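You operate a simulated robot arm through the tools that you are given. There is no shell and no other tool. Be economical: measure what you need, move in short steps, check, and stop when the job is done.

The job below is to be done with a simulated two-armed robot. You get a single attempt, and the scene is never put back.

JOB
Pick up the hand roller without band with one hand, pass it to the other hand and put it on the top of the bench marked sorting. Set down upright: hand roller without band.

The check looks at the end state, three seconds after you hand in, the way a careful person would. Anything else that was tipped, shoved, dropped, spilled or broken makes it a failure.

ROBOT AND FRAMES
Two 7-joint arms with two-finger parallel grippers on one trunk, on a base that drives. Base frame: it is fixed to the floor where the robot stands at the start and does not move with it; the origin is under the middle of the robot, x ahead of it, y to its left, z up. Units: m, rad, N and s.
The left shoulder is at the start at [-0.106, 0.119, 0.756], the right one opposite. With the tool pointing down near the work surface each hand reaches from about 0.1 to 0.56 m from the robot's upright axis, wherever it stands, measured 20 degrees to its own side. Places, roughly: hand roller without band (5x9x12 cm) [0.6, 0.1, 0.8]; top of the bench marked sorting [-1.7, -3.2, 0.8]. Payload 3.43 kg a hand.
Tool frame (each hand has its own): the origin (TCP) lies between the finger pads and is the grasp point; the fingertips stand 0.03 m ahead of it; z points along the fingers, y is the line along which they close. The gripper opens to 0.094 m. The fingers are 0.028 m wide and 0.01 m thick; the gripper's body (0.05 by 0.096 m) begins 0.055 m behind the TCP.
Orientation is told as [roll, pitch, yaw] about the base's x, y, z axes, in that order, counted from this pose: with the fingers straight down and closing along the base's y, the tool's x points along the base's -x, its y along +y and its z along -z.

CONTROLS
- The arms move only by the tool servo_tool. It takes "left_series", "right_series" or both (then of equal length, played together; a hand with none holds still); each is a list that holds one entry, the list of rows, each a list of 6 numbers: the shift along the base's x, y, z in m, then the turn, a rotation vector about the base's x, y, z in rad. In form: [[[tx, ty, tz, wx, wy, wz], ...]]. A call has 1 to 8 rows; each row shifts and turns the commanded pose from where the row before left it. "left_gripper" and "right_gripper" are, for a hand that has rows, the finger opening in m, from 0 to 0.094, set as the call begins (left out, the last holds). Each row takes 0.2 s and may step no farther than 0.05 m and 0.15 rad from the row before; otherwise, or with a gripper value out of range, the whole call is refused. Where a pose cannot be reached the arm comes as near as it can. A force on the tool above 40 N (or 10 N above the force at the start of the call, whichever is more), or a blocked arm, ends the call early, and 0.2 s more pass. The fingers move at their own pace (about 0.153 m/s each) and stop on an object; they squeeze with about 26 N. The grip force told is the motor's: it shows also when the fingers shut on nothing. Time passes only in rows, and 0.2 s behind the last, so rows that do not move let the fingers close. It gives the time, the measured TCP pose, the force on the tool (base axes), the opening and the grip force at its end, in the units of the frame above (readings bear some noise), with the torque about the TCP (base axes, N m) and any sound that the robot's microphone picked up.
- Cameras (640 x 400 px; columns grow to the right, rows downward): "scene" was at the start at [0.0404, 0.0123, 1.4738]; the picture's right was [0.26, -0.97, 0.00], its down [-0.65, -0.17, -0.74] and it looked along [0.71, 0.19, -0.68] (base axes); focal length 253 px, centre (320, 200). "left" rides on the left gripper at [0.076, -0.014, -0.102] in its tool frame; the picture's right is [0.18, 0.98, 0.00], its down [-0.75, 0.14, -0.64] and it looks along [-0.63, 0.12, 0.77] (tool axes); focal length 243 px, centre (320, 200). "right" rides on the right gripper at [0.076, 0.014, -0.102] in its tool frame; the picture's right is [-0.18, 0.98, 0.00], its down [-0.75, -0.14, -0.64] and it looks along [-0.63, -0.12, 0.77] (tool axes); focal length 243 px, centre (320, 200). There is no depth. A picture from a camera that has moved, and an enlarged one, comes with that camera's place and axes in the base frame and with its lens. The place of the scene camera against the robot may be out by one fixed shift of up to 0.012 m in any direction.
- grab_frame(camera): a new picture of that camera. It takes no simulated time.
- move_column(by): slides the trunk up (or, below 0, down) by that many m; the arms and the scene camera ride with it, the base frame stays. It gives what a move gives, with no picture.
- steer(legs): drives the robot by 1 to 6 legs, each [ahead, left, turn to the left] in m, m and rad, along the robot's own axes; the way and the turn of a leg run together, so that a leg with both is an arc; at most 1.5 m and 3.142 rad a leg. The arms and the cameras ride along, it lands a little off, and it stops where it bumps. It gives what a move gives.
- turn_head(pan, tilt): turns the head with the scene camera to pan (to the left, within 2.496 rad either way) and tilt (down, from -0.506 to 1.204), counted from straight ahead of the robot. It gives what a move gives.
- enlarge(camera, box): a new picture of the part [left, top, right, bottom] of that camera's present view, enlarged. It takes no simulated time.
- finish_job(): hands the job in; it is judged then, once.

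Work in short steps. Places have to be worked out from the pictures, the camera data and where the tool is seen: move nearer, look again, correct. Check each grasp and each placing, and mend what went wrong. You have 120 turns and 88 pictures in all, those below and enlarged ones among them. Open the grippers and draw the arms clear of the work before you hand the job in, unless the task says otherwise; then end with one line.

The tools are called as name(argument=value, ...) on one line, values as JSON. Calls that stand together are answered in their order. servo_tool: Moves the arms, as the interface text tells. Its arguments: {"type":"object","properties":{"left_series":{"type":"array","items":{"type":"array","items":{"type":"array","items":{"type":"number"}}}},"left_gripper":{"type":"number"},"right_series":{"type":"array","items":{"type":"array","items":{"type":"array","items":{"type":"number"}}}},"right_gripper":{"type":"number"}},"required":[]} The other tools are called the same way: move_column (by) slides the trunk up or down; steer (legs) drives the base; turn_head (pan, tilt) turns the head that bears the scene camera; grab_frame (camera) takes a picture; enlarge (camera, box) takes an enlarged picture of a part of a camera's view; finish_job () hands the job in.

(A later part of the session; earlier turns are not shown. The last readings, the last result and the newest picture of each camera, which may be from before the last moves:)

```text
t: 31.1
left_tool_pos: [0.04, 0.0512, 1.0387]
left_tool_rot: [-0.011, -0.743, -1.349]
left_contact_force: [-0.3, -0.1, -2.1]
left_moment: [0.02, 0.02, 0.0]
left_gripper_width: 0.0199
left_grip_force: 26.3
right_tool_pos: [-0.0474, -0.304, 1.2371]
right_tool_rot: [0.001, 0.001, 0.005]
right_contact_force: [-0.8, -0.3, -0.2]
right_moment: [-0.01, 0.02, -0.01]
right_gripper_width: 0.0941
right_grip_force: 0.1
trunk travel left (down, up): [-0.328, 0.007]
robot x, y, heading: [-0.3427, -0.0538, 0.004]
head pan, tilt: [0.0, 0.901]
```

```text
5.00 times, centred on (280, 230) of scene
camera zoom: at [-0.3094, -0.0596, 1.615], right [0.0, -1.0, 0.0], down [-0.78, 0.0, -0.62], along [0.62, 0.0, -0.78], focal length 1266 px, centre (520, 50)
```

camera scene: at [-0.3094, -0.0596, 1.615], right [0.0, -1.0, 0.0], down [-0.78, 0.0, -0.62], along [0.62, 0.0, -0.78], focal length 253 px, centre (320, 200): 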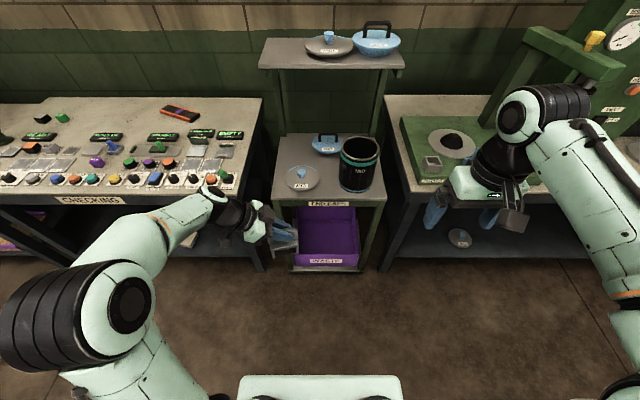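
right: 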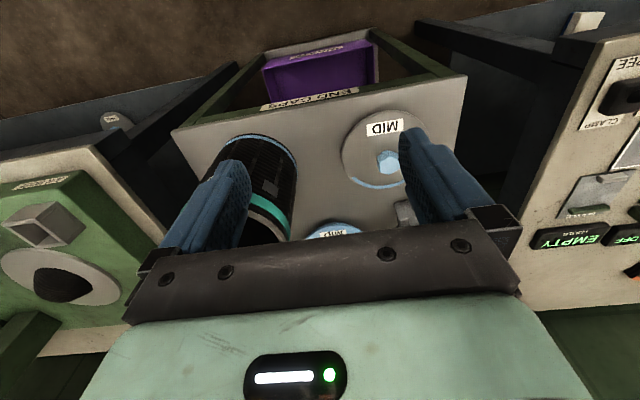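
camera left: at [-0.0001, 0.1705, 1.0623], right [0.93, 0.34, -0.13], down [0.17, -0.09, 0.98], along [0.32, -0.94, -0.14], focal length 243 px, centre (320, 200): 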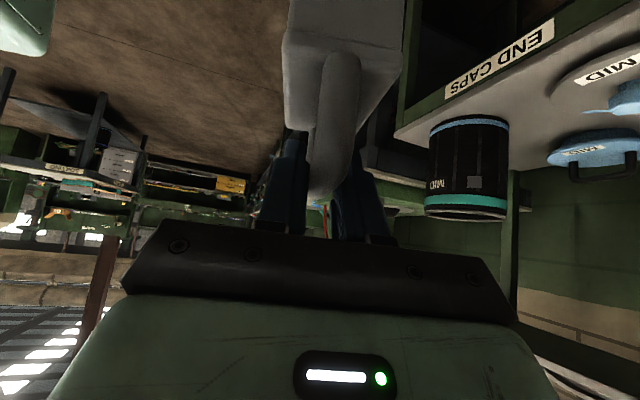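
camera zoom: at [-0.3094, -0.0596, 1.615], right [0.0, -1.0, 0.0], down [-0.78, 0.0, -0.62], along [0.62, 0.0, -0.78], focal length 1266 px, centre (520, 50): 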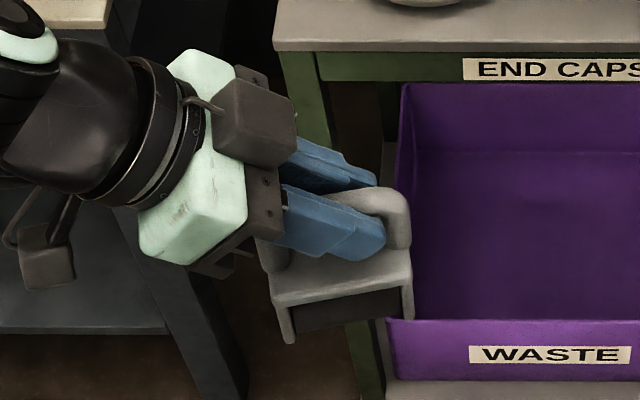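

The scene measurement agrees with my grip-based estimate: right end face of the block ≈(0.050, 0.009), bottom z≈0.934. I turn the left a bit more so the block's long axis lies along y, and start tilting the right hand.

servo_tool(left_series=[[[0, 0, 0, 0, 0, -0.12], [0, 0, 0, 0, 0, -0.12], [0, 0, 0, 0, 0, 0], [0, 0, 0, 0, 0, 0], [0, 0, 0, 0, 0, 0], [0, 0, 0, 0, 0, 0]]], right_series=[[[0, 0, 0, 0, -0.14, 0], [0, 0, 0, 0, -0.14, 0], [0, 0, 0, 0, -0.14, 0], [0, 0, 0, 0, -0.14, 0], [0, 0, 0, 0, -0.14, 0], [0, 0, 0, 0, -0.14, 0]]])

servo_tool(right_series=[[[0.005, -0.005, 0, 0, 0, 0.14], [0.005, -0.005, 0, 0, 0, 0.14], [0.005, -0.005, 0, 0, 0, 0.14], [0.005, -0.005, 0, 0, 0, 0.14], [0.005, -0.005, 0, 0, 0, 0.14], [0.005, -0.005, 0, 0, 0, 0.14], [0.005, -0.005, 0, 0, 0, 0.14], [0.005, -0.005, 0, 0, 0, 0.14]]])

```text
t: 32.5
left_tool_pos: [0.0401, 0.0507, 1.0399]
left_tool_rot: [-0.01, -0.742, -1.586]
left_contact_force: [0.8, 0.7, -2.0]
left_moment: [-0.01, 0.02, 0.01]
left_gripper_width: 0.0195
left_grip_force: 26.2
right_tool_pos: [-0.0491, -0.304, 1.2381]
right_tool_rot: [-0.004, -0.843, 0.009]
right_contact_force: [0.1, -0.7, 0.2]
right_moment: [0.02, -0.02, 0.04]
right_gripper_width: 0.0938
right_grip_force: 0.1
trunk travel left (down, up): [-0.328, 0.007]
robot x, y, heading: [-0.3405, -0.049, 0.002]
head pan, tilt: [0.0, 0.901]
```

```text
t: 34.3
left_tool_pos: [0.0407, 0.051, 1.0388]
left_tool_rot: [-0.011, -0.742, -1.586]
left_contact_force: [-0.1, -0.2, -3.6]
left_moment: [-0.02, 0.04, 0.02]
left_gripper_width: 0.0197
left_grip_force: 26.1
right_tool_pos: [-0.0082, -0.3435, 1.2362]
right_tool_rot: [-0.006, -0.839, 1.13]
right_contact_force: [-0.3, 0.1, 0.1]
right_moment: [-0.03, 0.02, 0.01]
right_gripper_width: 0.0942
right_grip_force: 0.1
trunk travel left (down, up): [-0.328, 0.007]
robot x, y, heading: [-0.3411, -0.0484, -0.0]
head pan, tilt: [0.0, 0.901]
```

Left yaw is −1.59, so the block axis is along y with its right end near (0.041, 0.008). I finish the right yaw while approaching.

servo_tool(right_series=[[[0.01, 0.038, -0.023, 0, 0, 0.11], [0.01, 0.038, -0.023, 0, 0, 0.11], [0.01, 0.038, -0.023, 0, 0, 0.11], [0.01, 0.038, -0.023, 0, 0, 0.11], [0.009, 0.038, -0.023, 0, 0, 0]]])

grab_frame(camera="right")

grab_frame(camera="scene")

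```text
t: 35.5
left_tool_pos: [0.0414, 0.0513, 1.039]
left_tool_rot: [-0.012, -0.742, -1.586]
left_contact_force: [0.1, 0.3, -3.3]
left_moment: [0.02, -0.03, -0.01]
left_gripper_width: 0.0197
left_grip_force: 25.9
right_tool_pos: [0.042, -0.1521, 1.1221]
right_tool_rot: [-0.005, -0.843, 1.567]
right_contact_force: [1.1, -0.2, 0.2]
right_moment: [-0.02, -0.01, 0.02]
right_gripper_width: 0.0941
right_grip_force: 0.2
trunk travel left (down, up): [-0.328, 0.007]
robot x, y, heading: [-0.3394, -0.0481, 0.005]
head pan, tilt: [0.0, 0.901]
```

```text
52 pictures are left
camera right: at [0.0255, -0.2804, 1.1331], right [-0.98, 0.13, 0.13], down [0.14, 0.02, 0.99], along [0.13, 0.99, -0.04], focal length 243 px, centre (320, 200)
```

right: 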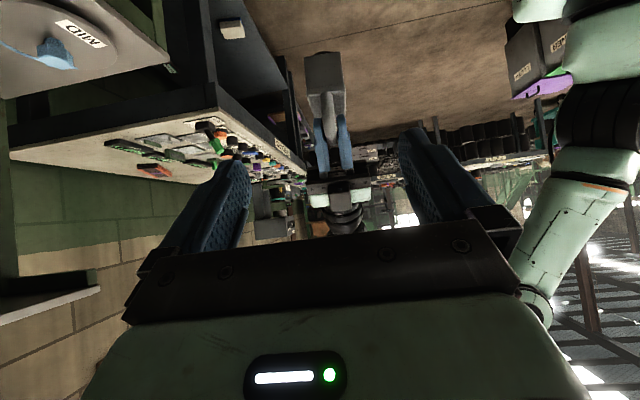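

```text
51 pictures are left
camera scene: at [-0.3099, -0.059, 1.615], right [0.0, -1.0, 0.0], down [-0.78, 0.0, -0.62], along [0.62, 0.0, -0.78], focal length 253 px, centre (320, 200)
```

scene: 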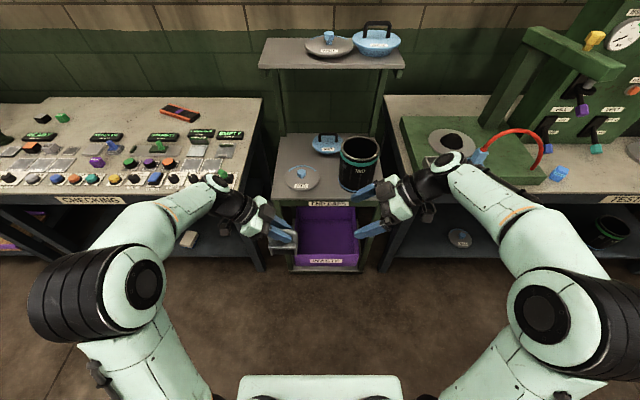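

Both views look right: the right hand faces the block's end from above-right. I go to a pre-grasp point about 9 cm out along the tool axis.

servo_tool(right_series=[[[0, 0.033, -0.027, 0, 0, 0], [-0.001, 0.033, -0.027, 0, 0, 0], [-0.001, 0.033, -0.027, 0, 0, 0]]])

grab_frame(camera="right")

enlarge(camera="scene", box=[230, 180, 370, 270])

```text
t: 36.3
left_tool_pos: [0.0402, 0.0523, 1.0379]
left_tool_rot: [-0.011, -0.743, -1.586]
left_contact_force: [0.2, 0.2, -2.1]
left_moment: [-0.06, 0.02, -0.03]
left_gripper_width: 0.0197
left_grip_force: 26.2
right_tool_pos: [0.04, -0.0534, 1.0413]
right_tool_rot: [-0.005, -0.838, 1.566]
right_contact_force: [-0.3, 0.0, -0.3]
right_moment: [-0.03, 0.04, 0.0]
right_gripper_width: 0.0941
right_grip_force: 0.0
trunk travel left (down, up): [-0.328, 0.007]
robot x, y, heading: [-0.3363, -0.0493, 0.003]
head pan, tilt: [0.0, 0.901]
```

```text
50 pictures are left
camera right: at [0.0243, -0.1821, 1.0521], right [-0.98, 0.13, 0.13], down [0.14, 0.02, 0.99], along [0.13, 0.99, -0.04], focal length 243 px, centre (320, 200)
```

right: 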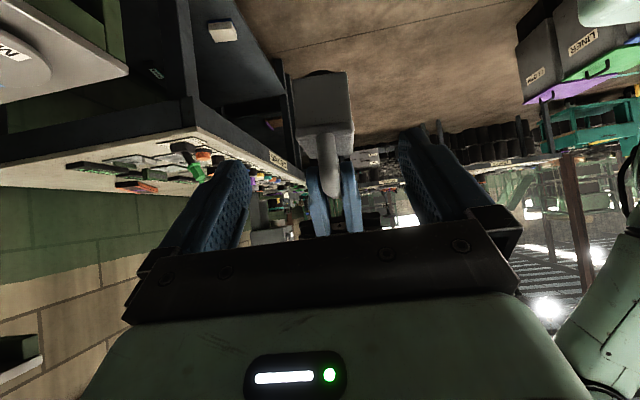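

```text
4.44 times, centred on (300, 225) of scene
camera zoom: at [-0.3095, -0.0589, 1.615], right [0.0, -1.0, 0.0], down [-0.78, 0.0, -0.62], along [0.62, 0.0, -0.78], focal length 1126 px, centre (409, 89)
```

zoom: 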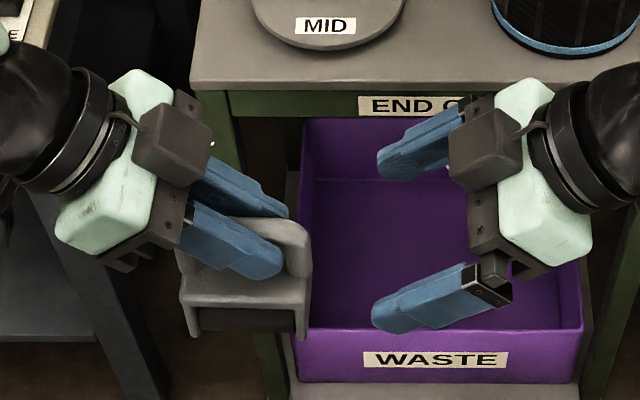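

The block's end is centred near x≈0.037, z 0.94–0.985, end face y≈0.012. I advance most of the way along the tool axis and check.

servo_tool(right_series=[[[-0.001, 0.025, -0.021, 0, 0, 0], [-0.001, 0.025, -0.021, 0, 0, 0]]])

grab_frame(camera="right")

enlarge(camera="scene", box=[230, 180, 370, 270])

```text
t: 36.9
left_tool_pos: [0.0406, 0.0519, 1.0382]
left_tool_rot: [-0.011, -0.742, -1.584]
left_contact_force: [0.2, 0.2, -2.2]
left_moment: [0.0, -0.03, -0.03]
left_gripper_width: 0.0197
left_grip_force: 25.6
right_tool_pos: [0.0381, -0.0043, 0.9979]
right_tool_rot: [-0.004, -0.84, 1.565]
right_contact_force: [-0.4, 1.2, 0.8]
right_moment: [-0.02, 0.04, 0.0]
right_gripper_width: 0.0941
right_grip_force: 0.0
trunk travel left (down, up): [-0.328, 0.007]
robot x, y, heading: [-0.3396, -0.0498, 0.003]
head pan, tilt: [0.0, 0.901]
```

```text
48 pictures are left
camera right: at [0.0227, -0.132, 1.0097], right [-0.98, 0.13, 0.13], down [0.14, 0.02, 0.99], along [0.13, 0.99, -0.04], focal length 243 px, centre (320, 200)
```

right: 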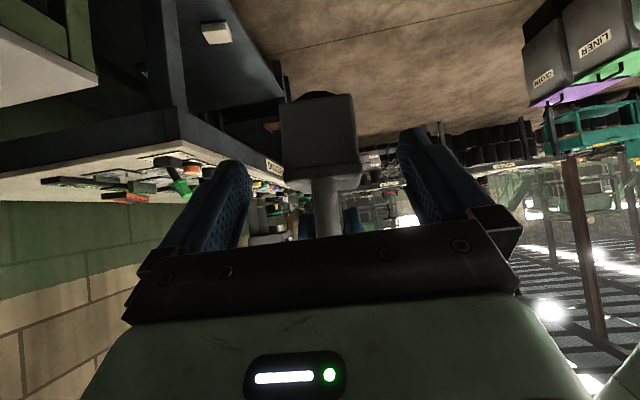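

```text
4.44 times, centred on (300, 225) of scene
camera zoom: at [-0.3095, -0.0592, 1.615], right [0.0, -1.0, 0.0], down [-0.78, 0.0, -0.62], along [0.62, 0.0, -0.78], focal length 1126 px, centre (409, 89)
```

zoom: 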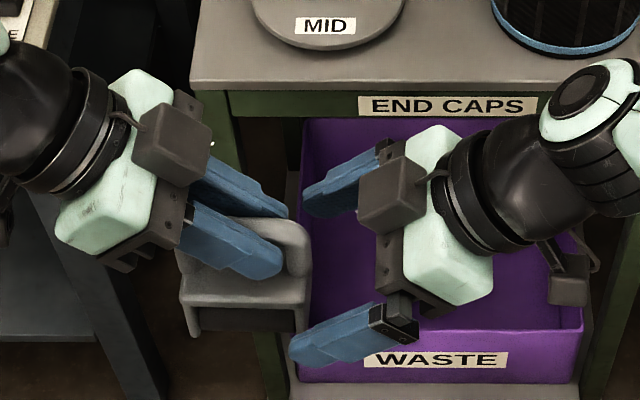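

End face is near y≈0.02, block z 0.937–0.981, still centred. I make the last 4 cm and close the right gripper.

servo_tool(right_series=[[[0, 0.016, -0.012, 0, 0, 0], [-0.001, 0.016, -0.012, 0, 0, 0]]])

grab_frame(camera="right")

enlarge(camera="scene", box=[230, 180, 370, 270])

```text
t: 37.5
left_tool_pos: [0.0409, 0.0516, 1.0389]
left_tool_rot: [-0.01, -0.742, -1.585]
left_contact_force: [-0.2, -0.4, -1.7]
left_moment: [-0.05, -0.04, -0.01]
left_gripper_width: 0.0197
left_grip_force: 25.9
right_tool_pos: [0.0357, 0.0274, 0.9754]
right_tool_rot: [-0.005, -0.839, 1.566]
right_contact_force: [0.0, 0.7, -0.6]
right_moment: [-0.03, 0.01, 0.01]
right_gripper_width: 0.0942
right_grip_force: 0.2
trunk travel left (down, up): [-0.328, 0.007]
robot x, y, heading: [-0.3405, -0.0504, 0.0]
head pan, tilt: [0.0, 0.901]
```

```text
46 pictures are left
camera right: at [0.0211, -0.1003, 0.9861], right [-0.98, 0.13, 0.13], down [0.14, 0.02, 0.99], along [0.13, 0.99, -0.04], focal length 243 px, centre (320, 200)
```

right: 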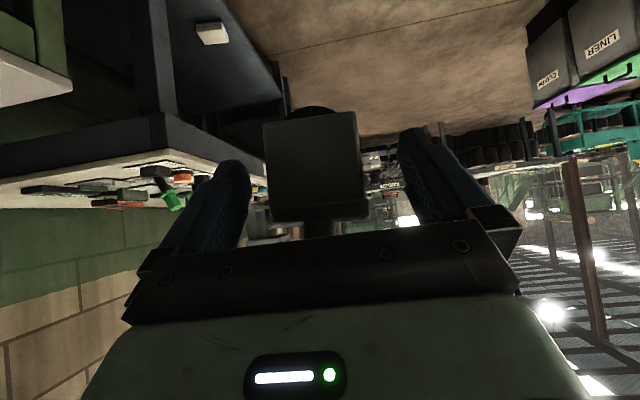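

```text
4.44 times, centred on (300, 225) of scene
camera zoom: at [-0.3098, -0.0594, 1.615], right [0.0, -1.0, 0.0], down [-0.78, 0.0, -0.62], along [0.62, 0.0, -0.78], focal length 1126 px, centre (409, 89)
```

zoom: 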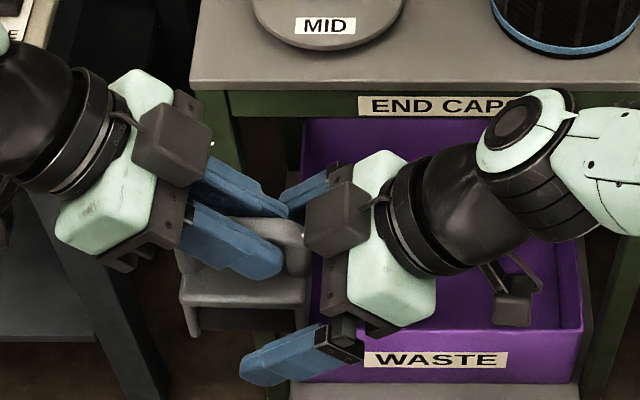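

The block end is between the right fingers, tips ≈2.7 cm past its end face, no contact forces. I close the right gripper.

servo_tool(right_series=[[[0, 0, 0, 0, 0, 0], [0, 0, 0, 0, 0, 0], [0, 0, 0, 0, 0, 0]]], right_gripper=0.0)

enlarge(camera="scene", box=[230, 180, 370, 270])

```text
t: 38.3
left_tool_pos: [0.0405, 0.0508, 1.039]
left_tool_rot: [-0.012, -0.743, -1.586]
left_contact_force: [-3.8, 0.1, -1.1]
left_moment: [0.06, -0.01, 0.03]
left_gripper_width: 0.0196
left_grip_force: 25.9
right_tool_pos: [0.0364, 0.0269, 0.9753]
right_tool_rot: [-0.005, -0.839, 1.565]
right_contact_force: [4.1, 0.5, 1.0]
right_moment: [-0.07, 0.29, -0.15]
right_gripper_width: 0.0551
right_grip_force: 26.1
trunk travel left (down, up): [-0.328, 0.007]
robot x, y, heading: [-0.3389, -0.0497, 0.006]
head pan, tilt: [0.0, 0.901]
```

```text
4.44 times, centred on (300, 225) of scene
camera zoom: at [-0.31, -0.0595, 1.615], right [0.0, -1.0, 0.0], down [-0.78, 0.0, -0.62], along [0.62, 0.0, -0.78], focal length 1126 px, centre (409, 89)
```

zoom: 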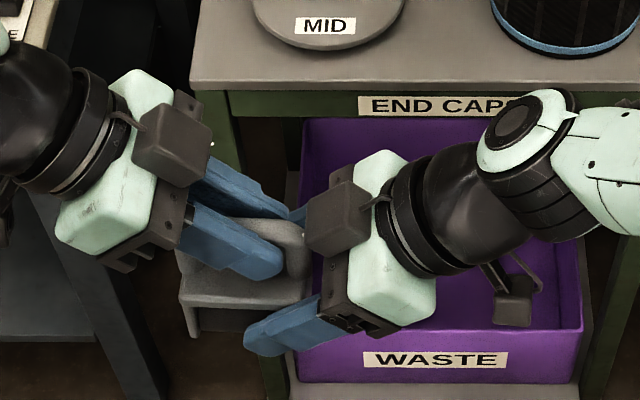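

The right fingers stopped at 55 mm with 26 N, on the block. I check with the right camera before letting go.

grab_frame(camera="right")

grab_frame(camera="left")

```text
43 pictures are left
camera right: at [0.0211, -0.1006, 0.9861], right [-0.98, 0.13, 0.13], down [0.14, 0.02, 0.99], along [0.13, 0.99, -0.04], focal length 243 px, centre (320, 200)
```

right: 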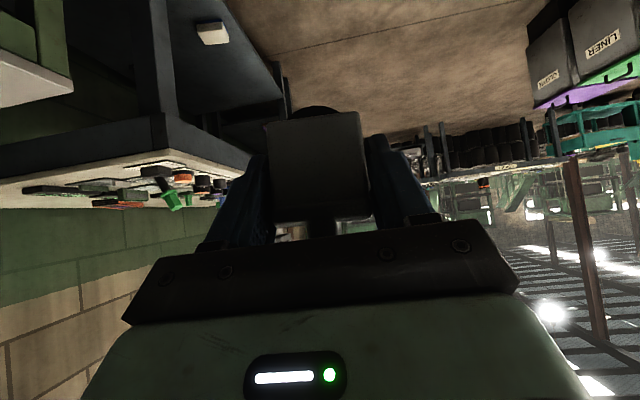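

```text
42 pictures are left
camera left: at [0.0286, 0.1767, 1.0627], right [0.98, 0.11, -0.13], down [0.15, -0.12, 0.98], along [0.1, -0.99, -0.14], focal length 243 px, centre (320, 200)
```

left: 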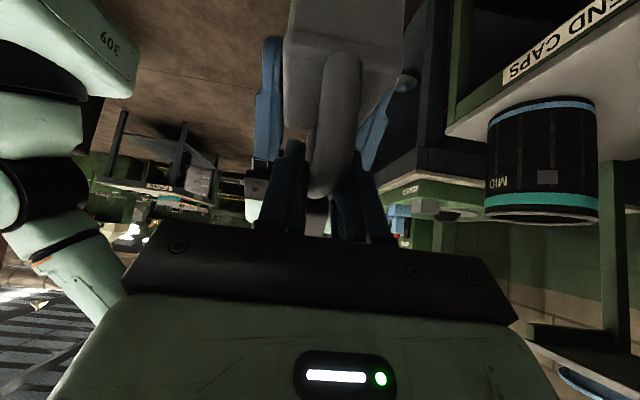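

Both right fingers clasp the block. I open the left gripper.

servo_tool(left_series=[[[0, 0, 0, 0, 0, 0], [0, 0, 0, 0, 0, 0]]], left_gripper=0.06)

grab_frame(camera="left")

```text
t: 38.9
left_tool_pos: [0.041, 0.0513, 1.0382]
left_tool_rot: [-0.01, -0.743, -1.586]
left_contact_force: [-0.2, 0.1, -0.1]
left_moment: [0.0, 0.02, 0.0]
left_gripper_width: 0.06
left_grip_force: 0.2
right_tool_pos: [0.0361, 0.0266, 0.9763]
right_tool_rot: [-0.005, -0.839, 1.568]
right_contact_force: [-0.2, 0.4, 0.4]
right_moment: [-0.05, 0.03, 0.02]
right_gripper_width: 0.0544
right_grip_force: 26.0
trunk travel left (down, up): [-0.328, 0.007]
robot x, y, heading: [-0.3407, -0.0508, 0.005]
head pan, tilt: [0.0, 0.901]
```

```text
41 pictures are left
camera left: at [0.0288, 0.1768, 1.0628], right [0.98, 0.11, -0.13], down [0.15, -0.12, 0.98], along [0.1, -0.99, -0.14], focal length 243 px, centre (320, 200)
```

left: 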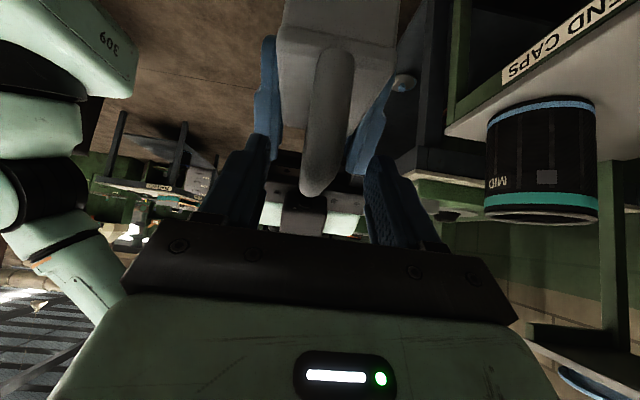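

The handle is free between the left fingers. I withdraw the left hand back along its axis.

servo_tool(left_series=[[[0, 0.02, 0.022, 0, 0, 0], [0, 0.025, 0.027, 0, 0, 0], [0, 0.03, 0.032, 0, 0, 0], [0, 0.03, 0.032, 0, 0, 0]]])

grab_frame(camera="scene")

grab_frame(camera="left")

```text
t: 39.9
left_tool_pos: [0.0401, 0.1576, 1.1525]
left_tool_rot: [-0.011, -0.741, -1.584]
left_contact_force: [-0.1, -0.2, 0.3]
left_moment: [0.02, -0.04, -0.01]
left_gripper_width: 0.0597
left_grip_force: 0.1
right_tool_pos: [0.0366, 0.0273, 0.9751]
right_tool_rot: [-0.007, -0.84, 1.568]
right_contact_force: [-0.3, 0.1, 1.0]
right_moment: [-0.02, 0.01, -0.03]
right_gripper_width: 0.0543
right_grip_force: 25.9
trunk travel left (down, up): [-0.328, 0.007]
robot x, y, heading: [-0.3376, -0.0478, 0.003]
head pan, tilt: [0.0, 0.901]
```

```text
40 pictures are left
camera scene: at [-0.31, -0.0589, 1.615], right [0.0, -1.0, 0.0], down [-0.78, 0.0, -0.62], along [0.62, 0.0, -0.78], focal length 253 px, centre (320, 200)
```

scene: 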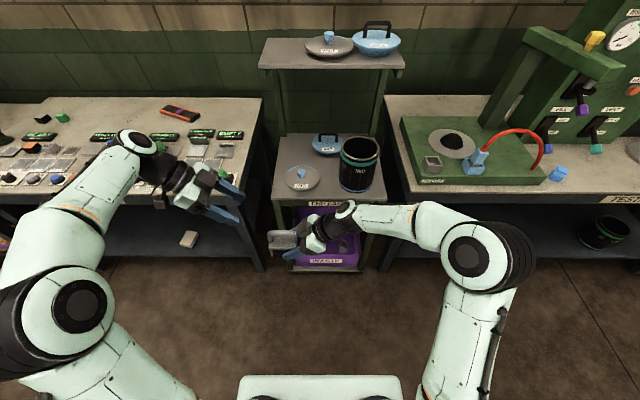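

```text
39 pictures are left
camera left: at [0.0284, 0.2836, 1.176], right [0.98, 0.11, -0.13], down [0.15, -0.12, 0.98], along [0.1, -0.99, -0.14], focal length 243 px, centre (320, 200)
```

left: 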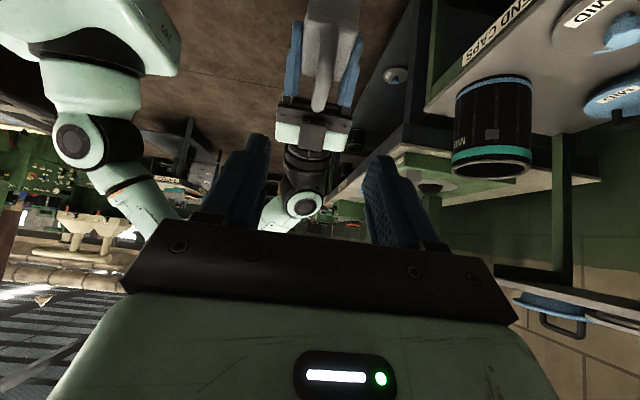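

The right hand alone holds the roller. I swing it to point forward, lift it slightly, and tuck the left hand in.

servo_tool(right_series=[[[0, -0.02, 0.005, 0, 0, -0.14], [0, -0.02, 0.005, 0, 0, -0.14], [0, -0.02, 0.005, 0, 0, -0.14], [0, -0.02, 0.005, 0, 0, -0.14], [0, -0.02, 0.005, 0, 0, -0.14], [0, -0.02, 0.005, 0, 0, -0.14], [0, -0.02, 0.005, 0, 0, -0.14], [0, -0.02, 0.005, 0, 0, -0.14]]], left_series=[[[-0.01, 0.01, 0.01, 0, 0, 0.14], [-0.01, 0.01, 0.01, 0, 0, 0.14], [-0.01, 0.01, 0.01, 0, 0, 0.14], [-0.01, 0.01, 0.01, 0, 0, 0.14], [-0.01, 0, 0.01, 0, 0, 0.14], [-0.01, 0, 0, 0, 0, 0.14], [-0.01, 0, 0, 0, 0, 0.14], [-0.01, 0, 0, 0, 0, 0.14]]])

grab_frame(camera="scene")

grab_frame(camera="right")

```text
t: 41.7
left_tool_pos: [-0.0416, 0.1956, 1.2011]
left_tool_rot: [-0.011, -0.743, -0.462]
left_contact_force: [-0.8, -0.4, 0.1]
left_moment: [0.01, -0.02, 0.01]
left_gripper_width: 0.06
left_grip_force: 0.0
right_tool_pos: [0.0347, -0.1334, 1.0167]
right_tool_rot: [-0.005, -0.842, 0.445]
right_contact_force: [-0.5, -0.7, -2.4]
right_moment: [-0.05, 0.09, -0.02]
right_gripper_width: 0.0545
right_grip_force: 26.3
trunk travel left (down, up): [-0.328, 0.007]
robot x, y, heading: [-0.3421, -0.0489, 0.005]
head pan, tilt: [0.0, 0.901]
```

```text
38 pictures are left
camera scene: at [-0.311, -0.0599, 1.6149], right [0.0, -1.0, 0.0], down [-0.78, 0.0, -0.62], along [0.62, 0.0, -0.78], focal length 253 px, centre (320, 200)
```

scene: 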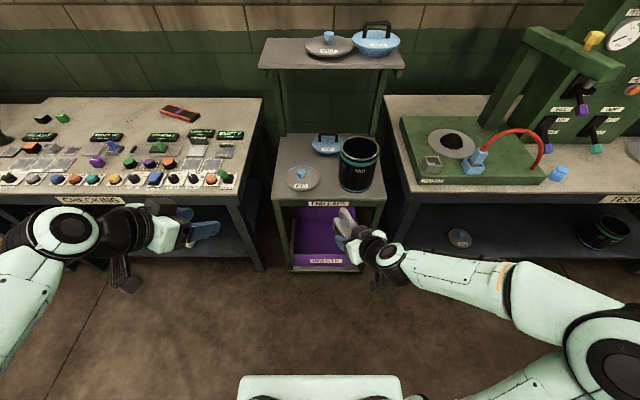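

```text
37 pictures are left
camera right: at [-0.0865, -0.1756, 1.0267], right [-0.31, 0.94, 0.13], down [0.08, -0.11, 0.99], along [0.95, 0.32, -0.04], focal length 243 px, centre (320, 200)
```

right: 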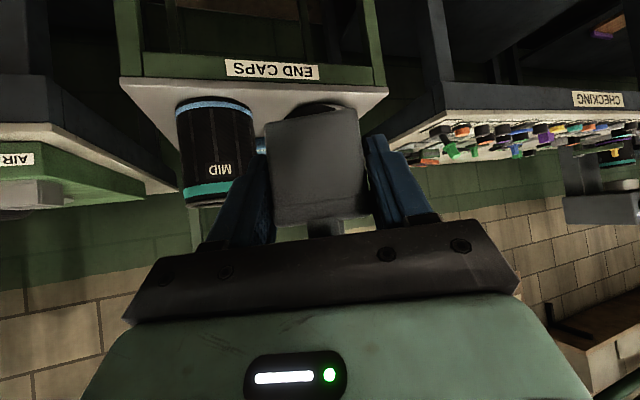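

The roller is steady in the right hand and upright. I turn right 90° in place.

steer(legs=[[0, 0, -1.57]])

turn_head(pan=-0.4, tilt=0.45)

grab_frame(camera="scene")

```text
t: 45.9
left_tool_pos: [-0.0933, -0.3507, 1.2029]
left_tool_rot: [-0.011, -0.741, -2.03]
left_contact_force: [0.4, -0.5, 0.1]
left_moment: [0.0, 0.03, 0.02]
left_gripper_width: 0.0598
left_grip_force: 0.1
right_tool_pos: [-0.4207, -0.4278, 1.0157]
right_tool_rot: [-0.005, -0.839, -1.12]
right_contact_force: [0.1, 1.1, -2.9]
right_moment: [0.06, 0.01, -0.03]
right_gripper_width: 0.0544
right_grip_force: 25.8
trunk travel left (down, up): [-0.328, 0.007]
robot x, y, heading: [-0.3364, -0.051, -1.56]
head pan, tilt: [0.0, 0.901]
```

```text
t: 46.8
left_tool_pos: [-0.0912, -0.3512, 1.2012]
left_tool_rot: [-0.012, -0.742, -2.032]
left_contact_force: [-0.3, 0.3, -0.1]
left_moment: [0.03, -0.01, -0.03]
left_gripper_width: 0.06
left_grip_force: 0.0
right_tool_pos: [-0.4208, -0.4274, 1.0167]
right_tool_rot: [-0.006, -0.839, -1.118]
right_contact_force: [-0.3, -0.2, -2.9]
right_moment: [0.08, 0.05, 0.01]
right_gripper_width: 0.0545
right_grip_force: 26.3
trunk travel left (down, up): [-0.328, 0.007]
robot x, y, heading: [-0.3401, -0.047, -1.563]
head pan, tilt: [-0.4, 0.45]
```

```text
36 pictures are left
camera scene: at [-0.3763, -0.1003, 1.6532], right [-0.93, 0.38, 0.0], down [0.17, 0.4, -0.9], along [-0.34, -0.83, -0.44], focal length 253 px, centre (320, 200)
```

scene: 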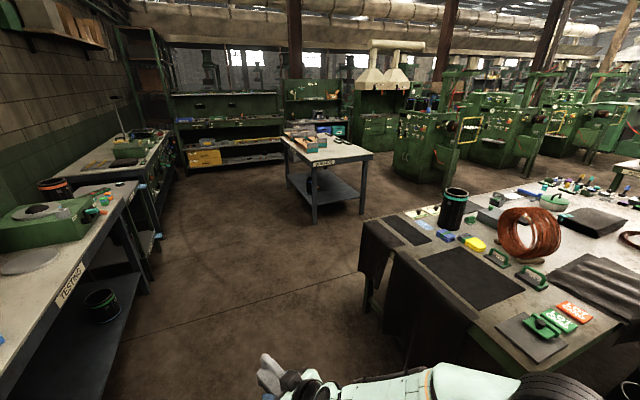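

The way ahead is clear: bench A's corner is at (−1.19,−1.39) and the sorting bench's near edge at y≈−2.6, x −2.08…−1.33. I drive 1.9 m ahead.

steer(legs=[[1.0, 0, 0], [0.9, 0, 0]])

grab_frame(camera="scene")

```text
t: 56.3
left_tool_pos: [-0.0873, -2.2519, 1.2013]
left_tool_rot: [-0.01, -0.741, -2.032]
left_contact_force: [0.2, 0.1, 0.6]
left_moment: [-0.03, -0.01, 0.01]
left_gripper_width: 0.0598
left_grip_force: 0.1
right_tool_pos: [-0.4174, -2.33, 1.0165]
right_tool_rot: [-0.004, -0.84, -1.119]
right_contact_force: [0.3, -0.4, -2.4]
right_moment: [0.06, 0.08, 0.02]
right_gripper_width: 0.0543
right_grip_force: 26.2
trunk travel left (down, up): [-0.328, 0.007]
robot x, y, heading: [-0.3379, -1.9534, -1.567]
head pan, tilt: [-0.4, 0.45]
```

```text
35 pictures are left
camera scene: at [-0.3711, -2.0012, 1.6532], right [-0.92, 0.38, 0.0], down [0.17, 0.4, -0.9], along [-0.34, -0.83, -0.44], focal length 253 px, centre (320, 200)
```

scene: 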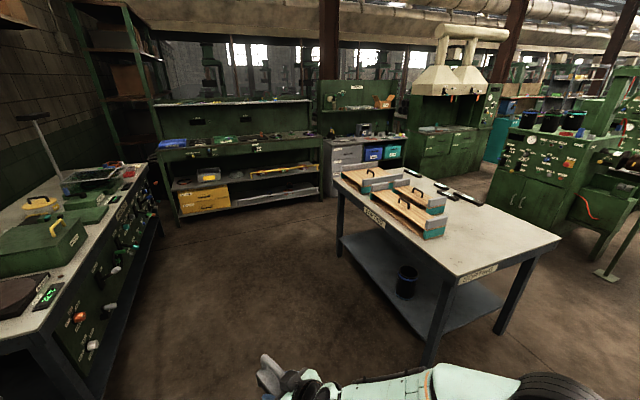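

The near end of the sorting bench is free (edge y≈−2.58, x −2.1…−1.28). I strafe right 1.35 m to stand in front of it.

steer(legs=[[0, -1.35, 0]])

turn_head(pan=0.0, tilt=0.75)

grab_frame(camera="scene")

```text
t: 68.4
left_tool_pos: [-1.4405, -2.2655, 1.2012]
left_tool_rot: [-0.008, -0.741, -2.031]
left_contact_force: [0.2, -0.7, 0.1]
left_moment: [-0.03, -0.01, 0.0]
left_gripper_width: 0.0599
left_grip_force: 0.1
right_tool_pos: [-1.7701, -2.3438, 1.0155]
right_tool_rot: [-0.005, -0.84, -1.117]
right_contact_force: [-0.3, 0.1, -3.7]
right_moment: [0.06, -0.01, -0.01]
right_gripper_width: 0.0544
right_grip_force: 25.6
trunk travel left (down, up): [-0.328, 0.007]
robot x, y, heading: [-1.6906, -1.966, -1.556]
head pan, tilt: [-0.4, 0.45]
```

```text
t: 69.2
left_tool_pos: [-1.4411, -2.2647, 1.2003]
left_tool_rot: [-0.011, -0.741, -2.029]
left_contact_force: [0.5, -0.4, -1.3]
left_moment: [0.05, -0.02, 0.0]
left_gripper_width: 0.0599
left_grip_force: 0.1
right_tool_pos: [-1.7703, -2.3443, 1.0162]
right_tool_rot: [-0.005, -0.841, -1.116]
right_contact_force: [-0.7, -0.3, -1.8]
right_moment: [0.09, 0.01, 0.02]
right_gripper_width: 0.0542
right_grip_force: 26.2
trunk travel left (down, up): [-0.328, 0.007]
robot x, y, heading: [-1.6908, -1.9642, -1.557]
head pan, tilt: [0.0, 0.75]
```

```text
34 pictures are left
camera scene: at [-1.6897, -2.0133, 1.6269], right [-1.0, -0.01, 0.0], down [-0.01, 0.68, -0.73], along [0.01, -0.73, -0.68], focal length 253 px, centre (320, 200)
```

scene: 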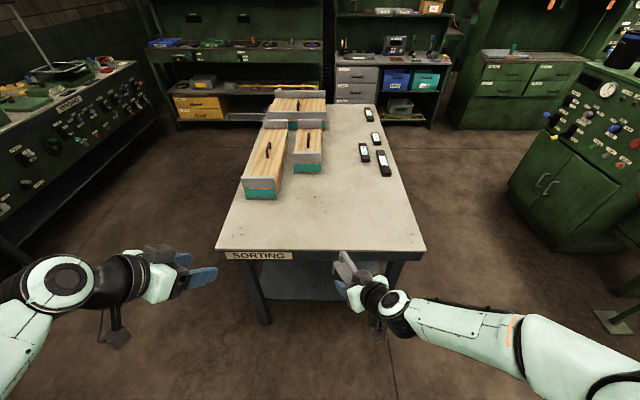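

The bench edge is at y≈−2.61, free area about x −2.0…−1.65, y −2.62…−2.95. I go ahead 0.27 m, keeping a gap to the bench.

steer(legs=[[0.27, 0, 0]])

turn_head(pan=-0.1, tilt=0.9)

grab_frame(camera="scene")

grab_frame(camera="right")

```text
t: 71.2
left_tool_pos: [-1.4375, -2.5323, 1.202]
left_tool_rot: [-0.011, -0.742, -2.028]
left_contact_force: [0.8, 0.7, -0.3]
left_moment: [0.01, -0.01, 0.01]
left_gripper_width: 0.0601
left_grip_force: 0.0
right_tool_pos: [-1.7666, -2.611, 1.0157]
right_tool_rot: [-0.007, -0.838, -1.116]
right_contact_force: [-0.5, 0.4, -3.2]
right_moment: [0.09, 0.02, -0.01]
right_gripper_width: 0.0544
right_grip_force: 25.4
trunk travel left (down, up): [-0.328, 0.007]
robot x, y, heading: [-1.686, -2.2376, -1.554]
head pan, tilt: [0.0, 0.75]
```

```text
t: 71.8
left_tool_pos: [-1.4365, -2.534, 1.2019]
left_tool_rot: [-0.01, -0.742, -2.028]
left_contact_force: [-0.3, 0.9, -0.8]
left_moment: [0.03, 0.02, 0.01]
left_gripper_width: 0.06
left_grip_force: 0.1
right_tool_pos: [-1.7668, -2.6124, 1.0167]
right_tool_rot: [-0.005, -0.838, -1.116]
right_contact_force: [0.5, 0.0, -2.5]
right_moment: [0.03, -0.01, 0.03]
right_gripper_width: 0.0545
right_grip_force: 26.3
trunk travel left (down, up): [-0.328, 0.007]
robot x, y, heading: [-1.6894, -2.2341, -1.557]
head pan, tilt: [-0.099, 0.901]
```

```text
33 pictures are left
camera scene: at [-1.6937, -2.2746, 1.615], right [-1.0, 0.09, 0.0], down [0.07, 0.78, -0.62], along [-0.05, -0.62, -0.78], focal length 253 px, centre (320, 200)
```

scene: 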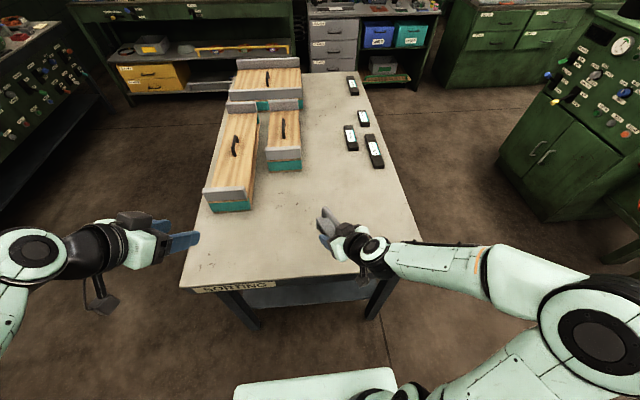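

```text
32 pictures are left
camera right: at [-1.8092, -2.4918, 1.0265], right [0.94, 0.32, 0.13], down [-0.11, -0.08, 0.99], along [0.33, -0.94, -0.04], focal length 243 px, centre (320, 200)
```

right: 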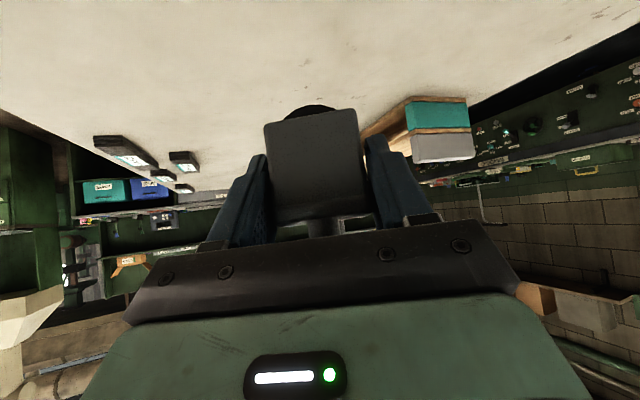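

The right hand is at the bench edge. I move it over the free area and lower to z≈0.90 (block bottom ≈0.86), still clear of the top.

servo_tool(right_series=[[[0, -0.04, 0, 0, 0, 0], [-0.002, -0.04, -0.02, 0, 0, 0], [-0.002, -0.04, -0.03, 0, 0, 0], [-0.002, -0.038, -0.03, 0, 0, 0], [0, 0, -0.03, 0, 0, 0]]])

enlarge(camera="scene", box=[260, 130, 400, 230])

grab_frame(camera="right")

```text
t: 73.0
left_tool_pos: [-1.4371, -2.5338, 1.2009]
left_tool_rot: [-0.01, -0.742, -2.029]
left_contact_force: [1.1, -0.1, 0.0]
left_moment: [0.01, 0.02, -0.01]
left_gripper_width: 0.06
left_grip_force: 0.0
right_tool_pos: [-1.7731, -2.7695, 0.9052]
right_tool_rot: [-0.003, -0.839, -1.115]
right_contact_force: [0.1, 0.3, -1.9]
right_moment: [0.08, 0.06, 0.0]
right_gripper_width: 0.0544
right_grip_force: 26.0
trunk travel left (down, up): [-0.328, 0.007]
robot x, y, heading: [-1.6843, -2.238, -1.558]
head pan, tilt: [-0.099, 0.901]
```

```text
4.00 times, centred on (330, 180) of scene
camera zoom: at [-1.6942, -2.2741, 1.6149], right [-1.0, 0.09, 0.0], down [0.07, 0.78, -0.62], along [-0.05, -0.62, -0.78], focal length 1013 px, centre (280, 280)
```

zoom: 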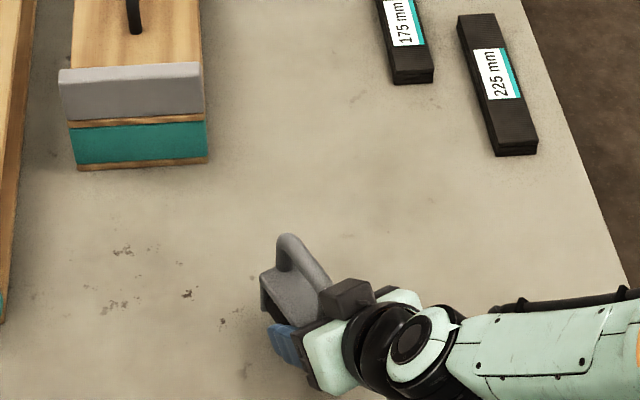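

```text
30 pictures are left
camera right: at [-1.8162, -2.65, 0.916], right [0.94, 0.32, 0.13], down [-0.11, -0.08, 0.99], along [0.33, -0.94, -0.04], focal length 243 px, centre (320, 200)
```

right: 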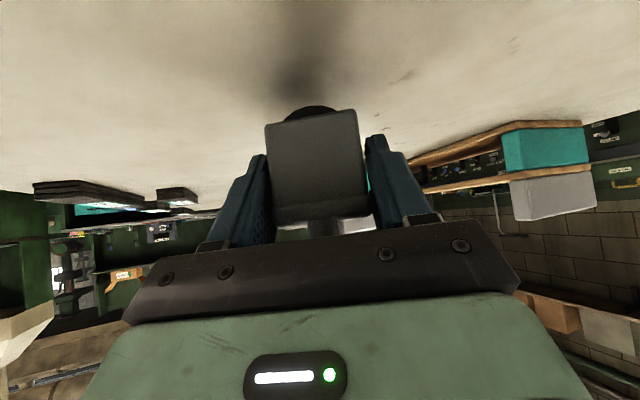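

Area below is free, the roller's shadow appears beneath it. I lower in small steps watching the force.

servo_tool(right_series=[[[0, 0, -0.02, 0, 0, 0], [0, 0, -0.02, 0, 0, 0], [0, 0, -0.008, 0, 0, 0]]])

grab_frame(camera="right")

```text
t: 73.8
left_tool_pos: [-1.4376, -2.5337, 1.2018]
left_tool_rot: [-0.011, -0.742, -2.026]
left_contact_force: [-0.4, 0.8, 0.2]
left_moment: [0.0, -0.05, 0.01]
left_gripper_width: 0.06
left_grip_force: 0.1
right_tool_pos: [-1.7709, -2.7736, 0.8703]
right_tool_rot: [-0.013, -0.86, -1.11]
right_contact_force: [-1.1, 4.2, 12.1]
right_moment: [0.17, -0.41, 0.13]
right_gripper_width: 0.0543
right_grip_force: 26.1
trunk travel left (down, up): [-0.328, 0.007]
robot x, y, heading: [-1.6862, -2.2344, -1.562]
head pan, tilt: [-0.099, 0.901]
stopped in row 3 (right hand): the force on the tool passed its limit at 63 N (the readings are from after the stop); the commanded pose is now the measured one
```

```text
29 pictures are left
camera right: at [-1.8134, -2.6532, 0.8785], right [0.94, 0.32, 0.13], down [-0.12, -0.06, 0.99], along [0.33, -0.94, -0.02], focal length 243 px, centre (320, 200)
```

right: 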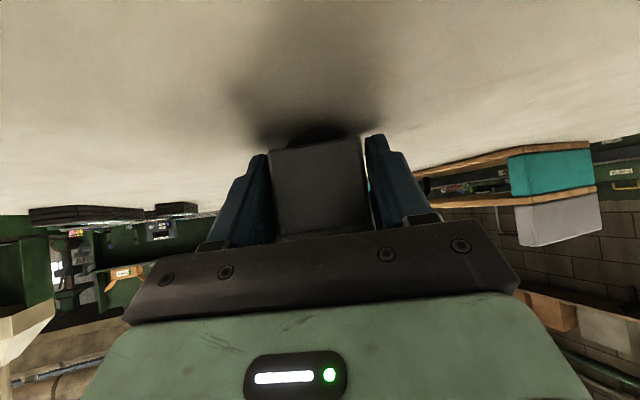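

Contact came at TCP z≈0.87, so this bench top is ~0.83. I check how the roller sits before anything else.

enlarge(camera="scene", box=[300, 170, 370, 230])

enlarge(camera="right", box=[230, 90, 410, 245])

```text
6.67 times, centred on (335, 200) of scene
camera zoom: at [-1.6943, -2.2726, 1.6149], right [-1.0, 0.09, 0.0], down [0.07, 0.78, -0.62], along [-0.05, -0.62, -0.78], focal length 1689 px, centre (220, 200)
```

zoom: 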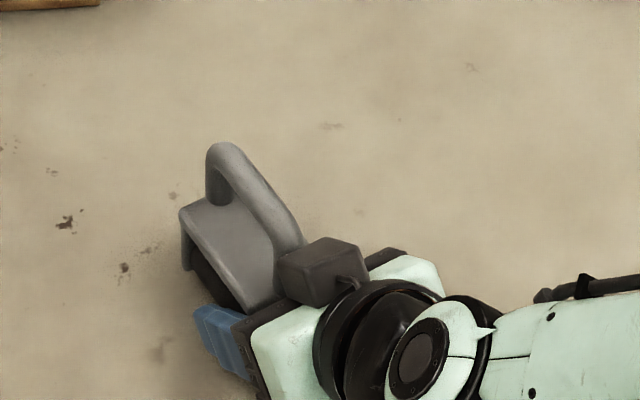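

```text
2.58 times, centred on (320, 168) of right
camera zoom: at [-1.8134, -2.6532, 0.8785], right [0.94, 0.32, 0.13], down [-0.12, -0.06, 0.99], along [0.33, -0.94, -0.02], focal length 626 px, centre (320, 284)
```

zoom: 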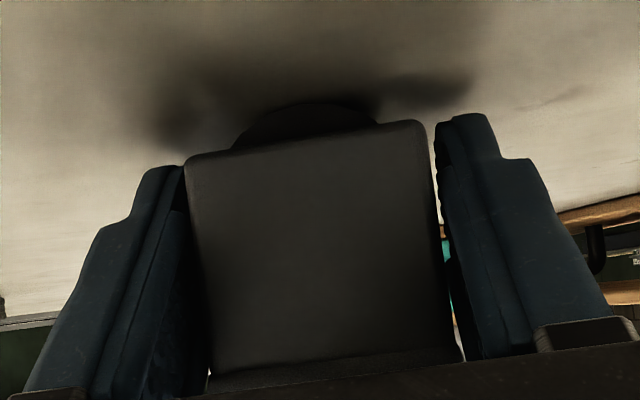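

The roller slid ~1 cm up in the grip on contact. I want a side view of its pitch, so I check what the left camera sees from here.

grab_frame(camera="left")

```text
26 pictures are left
camera left: at [-1.3941, -2.4143, 1.2258], right [0.94, -0.32, -0.13], down [0.08, -0.17, 0.98], along [-0.34, -0.93, -0.14], focal length 243 px, centre (320, 200)
```

left: 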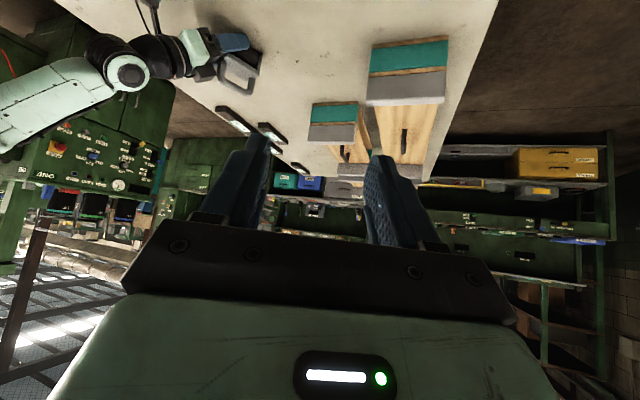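

The roller is visible from the left side; I enlarge it.

enlarge(camera="left", box=[185, 20, 285, 100])

```text
5.00 times, centred on (235, 60) of left
camera zoom: at [-1.3941, -2.4143, 1.2258], right [0.94, -0.32, -0.13], down [0.08, -0.17, 0.98], along [-0.34, -0.93, -0.14], focal length 1213 px, centre (745, 900)
```

zoom: 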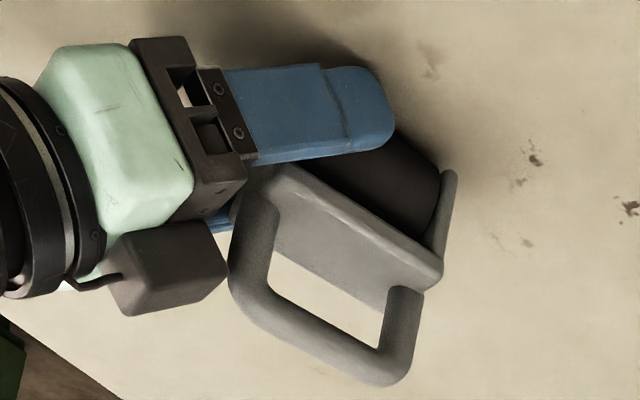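

The handle posts and end plate are vertical in this view (match the projected vertical within ~2°), so it is upright. I relieve the ~15 N press by 2 mm before letting go.

servo_tool(right_series=[[[0, 0, 0.002, 0, 0, 0], [0, 0, 0, 0, 0, 0]]])

```text
t: 74.4
left_tool_pos: [-1.4374, -2.533, 1.2023]
left_tool_rot: [-0.01, -0.743, -2.029]
left_contact_force: [0.2, -0.2, 0.5]
left_moment: [0.02, 0.01, 0.02]
left_gripper_width: 0.0599
left_grip_force: 0.1
right_tool_pos: [-1.7716, -2.7733, 0.8705]
right_tool_rot: [-0.011, -0.854, -1.109]
right_contact_force: [2.5, -3.7, 6.3]
right_moment: [0.0, -0.3, -0.11]
right_gripper_width: 0.0545
right_grip_force: 26.3
trunk travel left (down, up): [-0.328, 0.007]
robot x, y, heading: [-1.6868, -2.2346, -1.561]
head pan, tilt: [-0.099, 0.901]
```

Contact force fell to about 6 N. I go up another 1 mm, then open the fingers just a little.

servo_tool(right_series=[[[0, 0, 0.0015, 0, 0, 0], [0, 0, 0, 0, 0, 0]]])

servo_tool(right_series=[[[0, 0, 0, 0, 0, 0], [0, 0, 0, 0, 0, 0]]], right_gripper=0.06)

enlarge(camera="left", box=[185, 20, 285, 100])

```text
t: 75.0
left_tool_pos: [-1.4363, -2.5339, 1.2005]
left_tool_rot: [-0.01, -0.742, -2.027]
left_contact_force: [0.5, 0.9, 0.1]
left_moment: [-0.01, 0.02, 0.02]
left_gripper_width: 0.06
left_grip_force: 0.0
right_tool_pos: [-1.7711, -2.7729, 0.8714]
right_tool_rot: [-0.01, -0.854, -1.112]
right_contact_force: [1.3, -0.2, 1.0]
right_moment: [-0.14, -0.13, 0.01]
right_gripper_width: 0.0542
right_grip_force: 26.0
trunk travel left (down, up): [-0.328, 0.007]
robot x, y, heading: [-1.6863, -2.2342, -1.561]
head pan, tilt: [-0.099, 0.901]
```

```text
t: 75.6
left_tool_pos: [-1.4375, -2.5333, 1.2016]
left_tool_rot: [-0.011, -0.742, -2.029]
left_contact_force: [0.2, 1.1, 0.0]
left_moment: [-0.03, 0.02, 0.02]
left_gripper_width: 0.0599
left_grip_force: 0.1
right_tool_pos: [-1.7709, -2.7737, 0.8699]
right_tool_rot: [-0.01, -0.855, -1.112]
right_contact_force: [-0.5, -0.2, 0.1]
right_moment: [0.02, -0.01, 0.0]
right_gripper_width: 0.0598
right_grip_force: 0.2
trunk travel left (down, up): [-0.328, 0.007]
robot x, y, heading: [-1.6847, -2.2358, -1.561]
head pan, tilt: [-0.099, 0.901]
```

```text
5.00 times, centred on (235, 60) of left
camera zoom: at [-1.3937, -2.4154, 1.2258], right [0.94, -0.32, -0.13], down [0.08, -0.17, 0.98], along [-0.34, -0.93, -0.14], focal length 1213 px, centre (745, 900)
```

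zoom: 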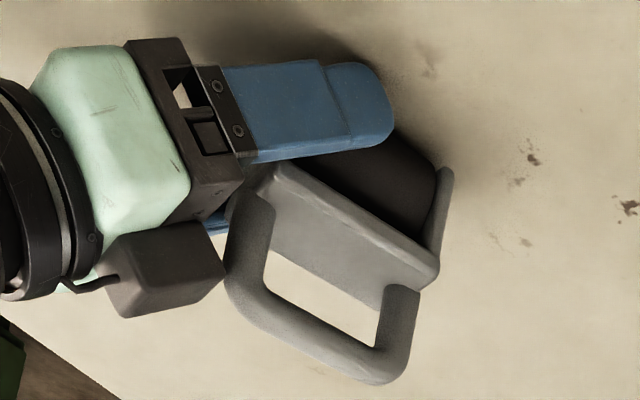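

Released and it still stands. I open further and look again.

servo_tool(right_series=[[[0, 0, 0, 0, 0, 0], [0, 0, 0, 0, 0, 0]]], right_gripper=0.075)

enlarge(camera="right", box=[230, 90, 410, 245])

```text
t: 76.2
left_tool_pos: [-1.4368, -2.5345, 1.2031]
left_tool_rot: [-0.011, -0.742, -2.028]
left_contact_force: [0.3, -0.2, -0.7]
left_moment: [0.04, -0.01, -0.03]
left_gripper_width: 0.0602
left_grip_force: 0.1
right_tool_pos: [-1.7708, -2.774, 0.8724]
right_tool_rot: [-0.01, -0.855, -1.112]
right_contact_force: [-0.6, -1.1, -0.4]
right_moment: [-0.01, 0.0, -0.01]
right_gripper_width: 0.0748
right_grip_force: 0.1
trunk travel left (down, up): [-0.328, 0.007]
robot x, y, heading: [-1.6901, -2.2345, -1.559]
head pan, tilt: [-0.099, 0.901]
```

```text
2.58 times, centred on (320, 168) of right
camera zoom: at [-1.8139, -2.6532, 0.8801], right [0.94, 0.32, 0.13], down [-0.12, -0.07, 0.99], along [0.33, -0.94, -0.03], focal length 626 px, centre (320, 284)
```

zoom: 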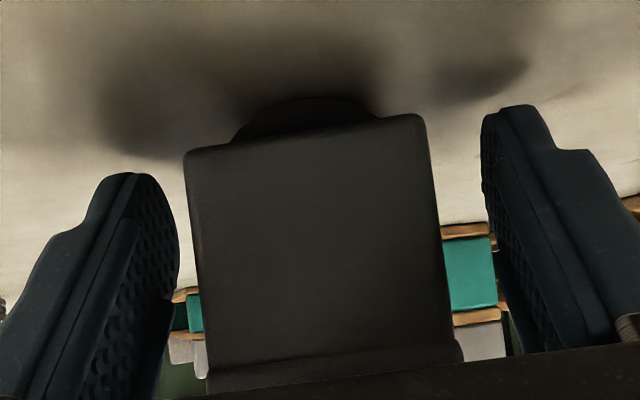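

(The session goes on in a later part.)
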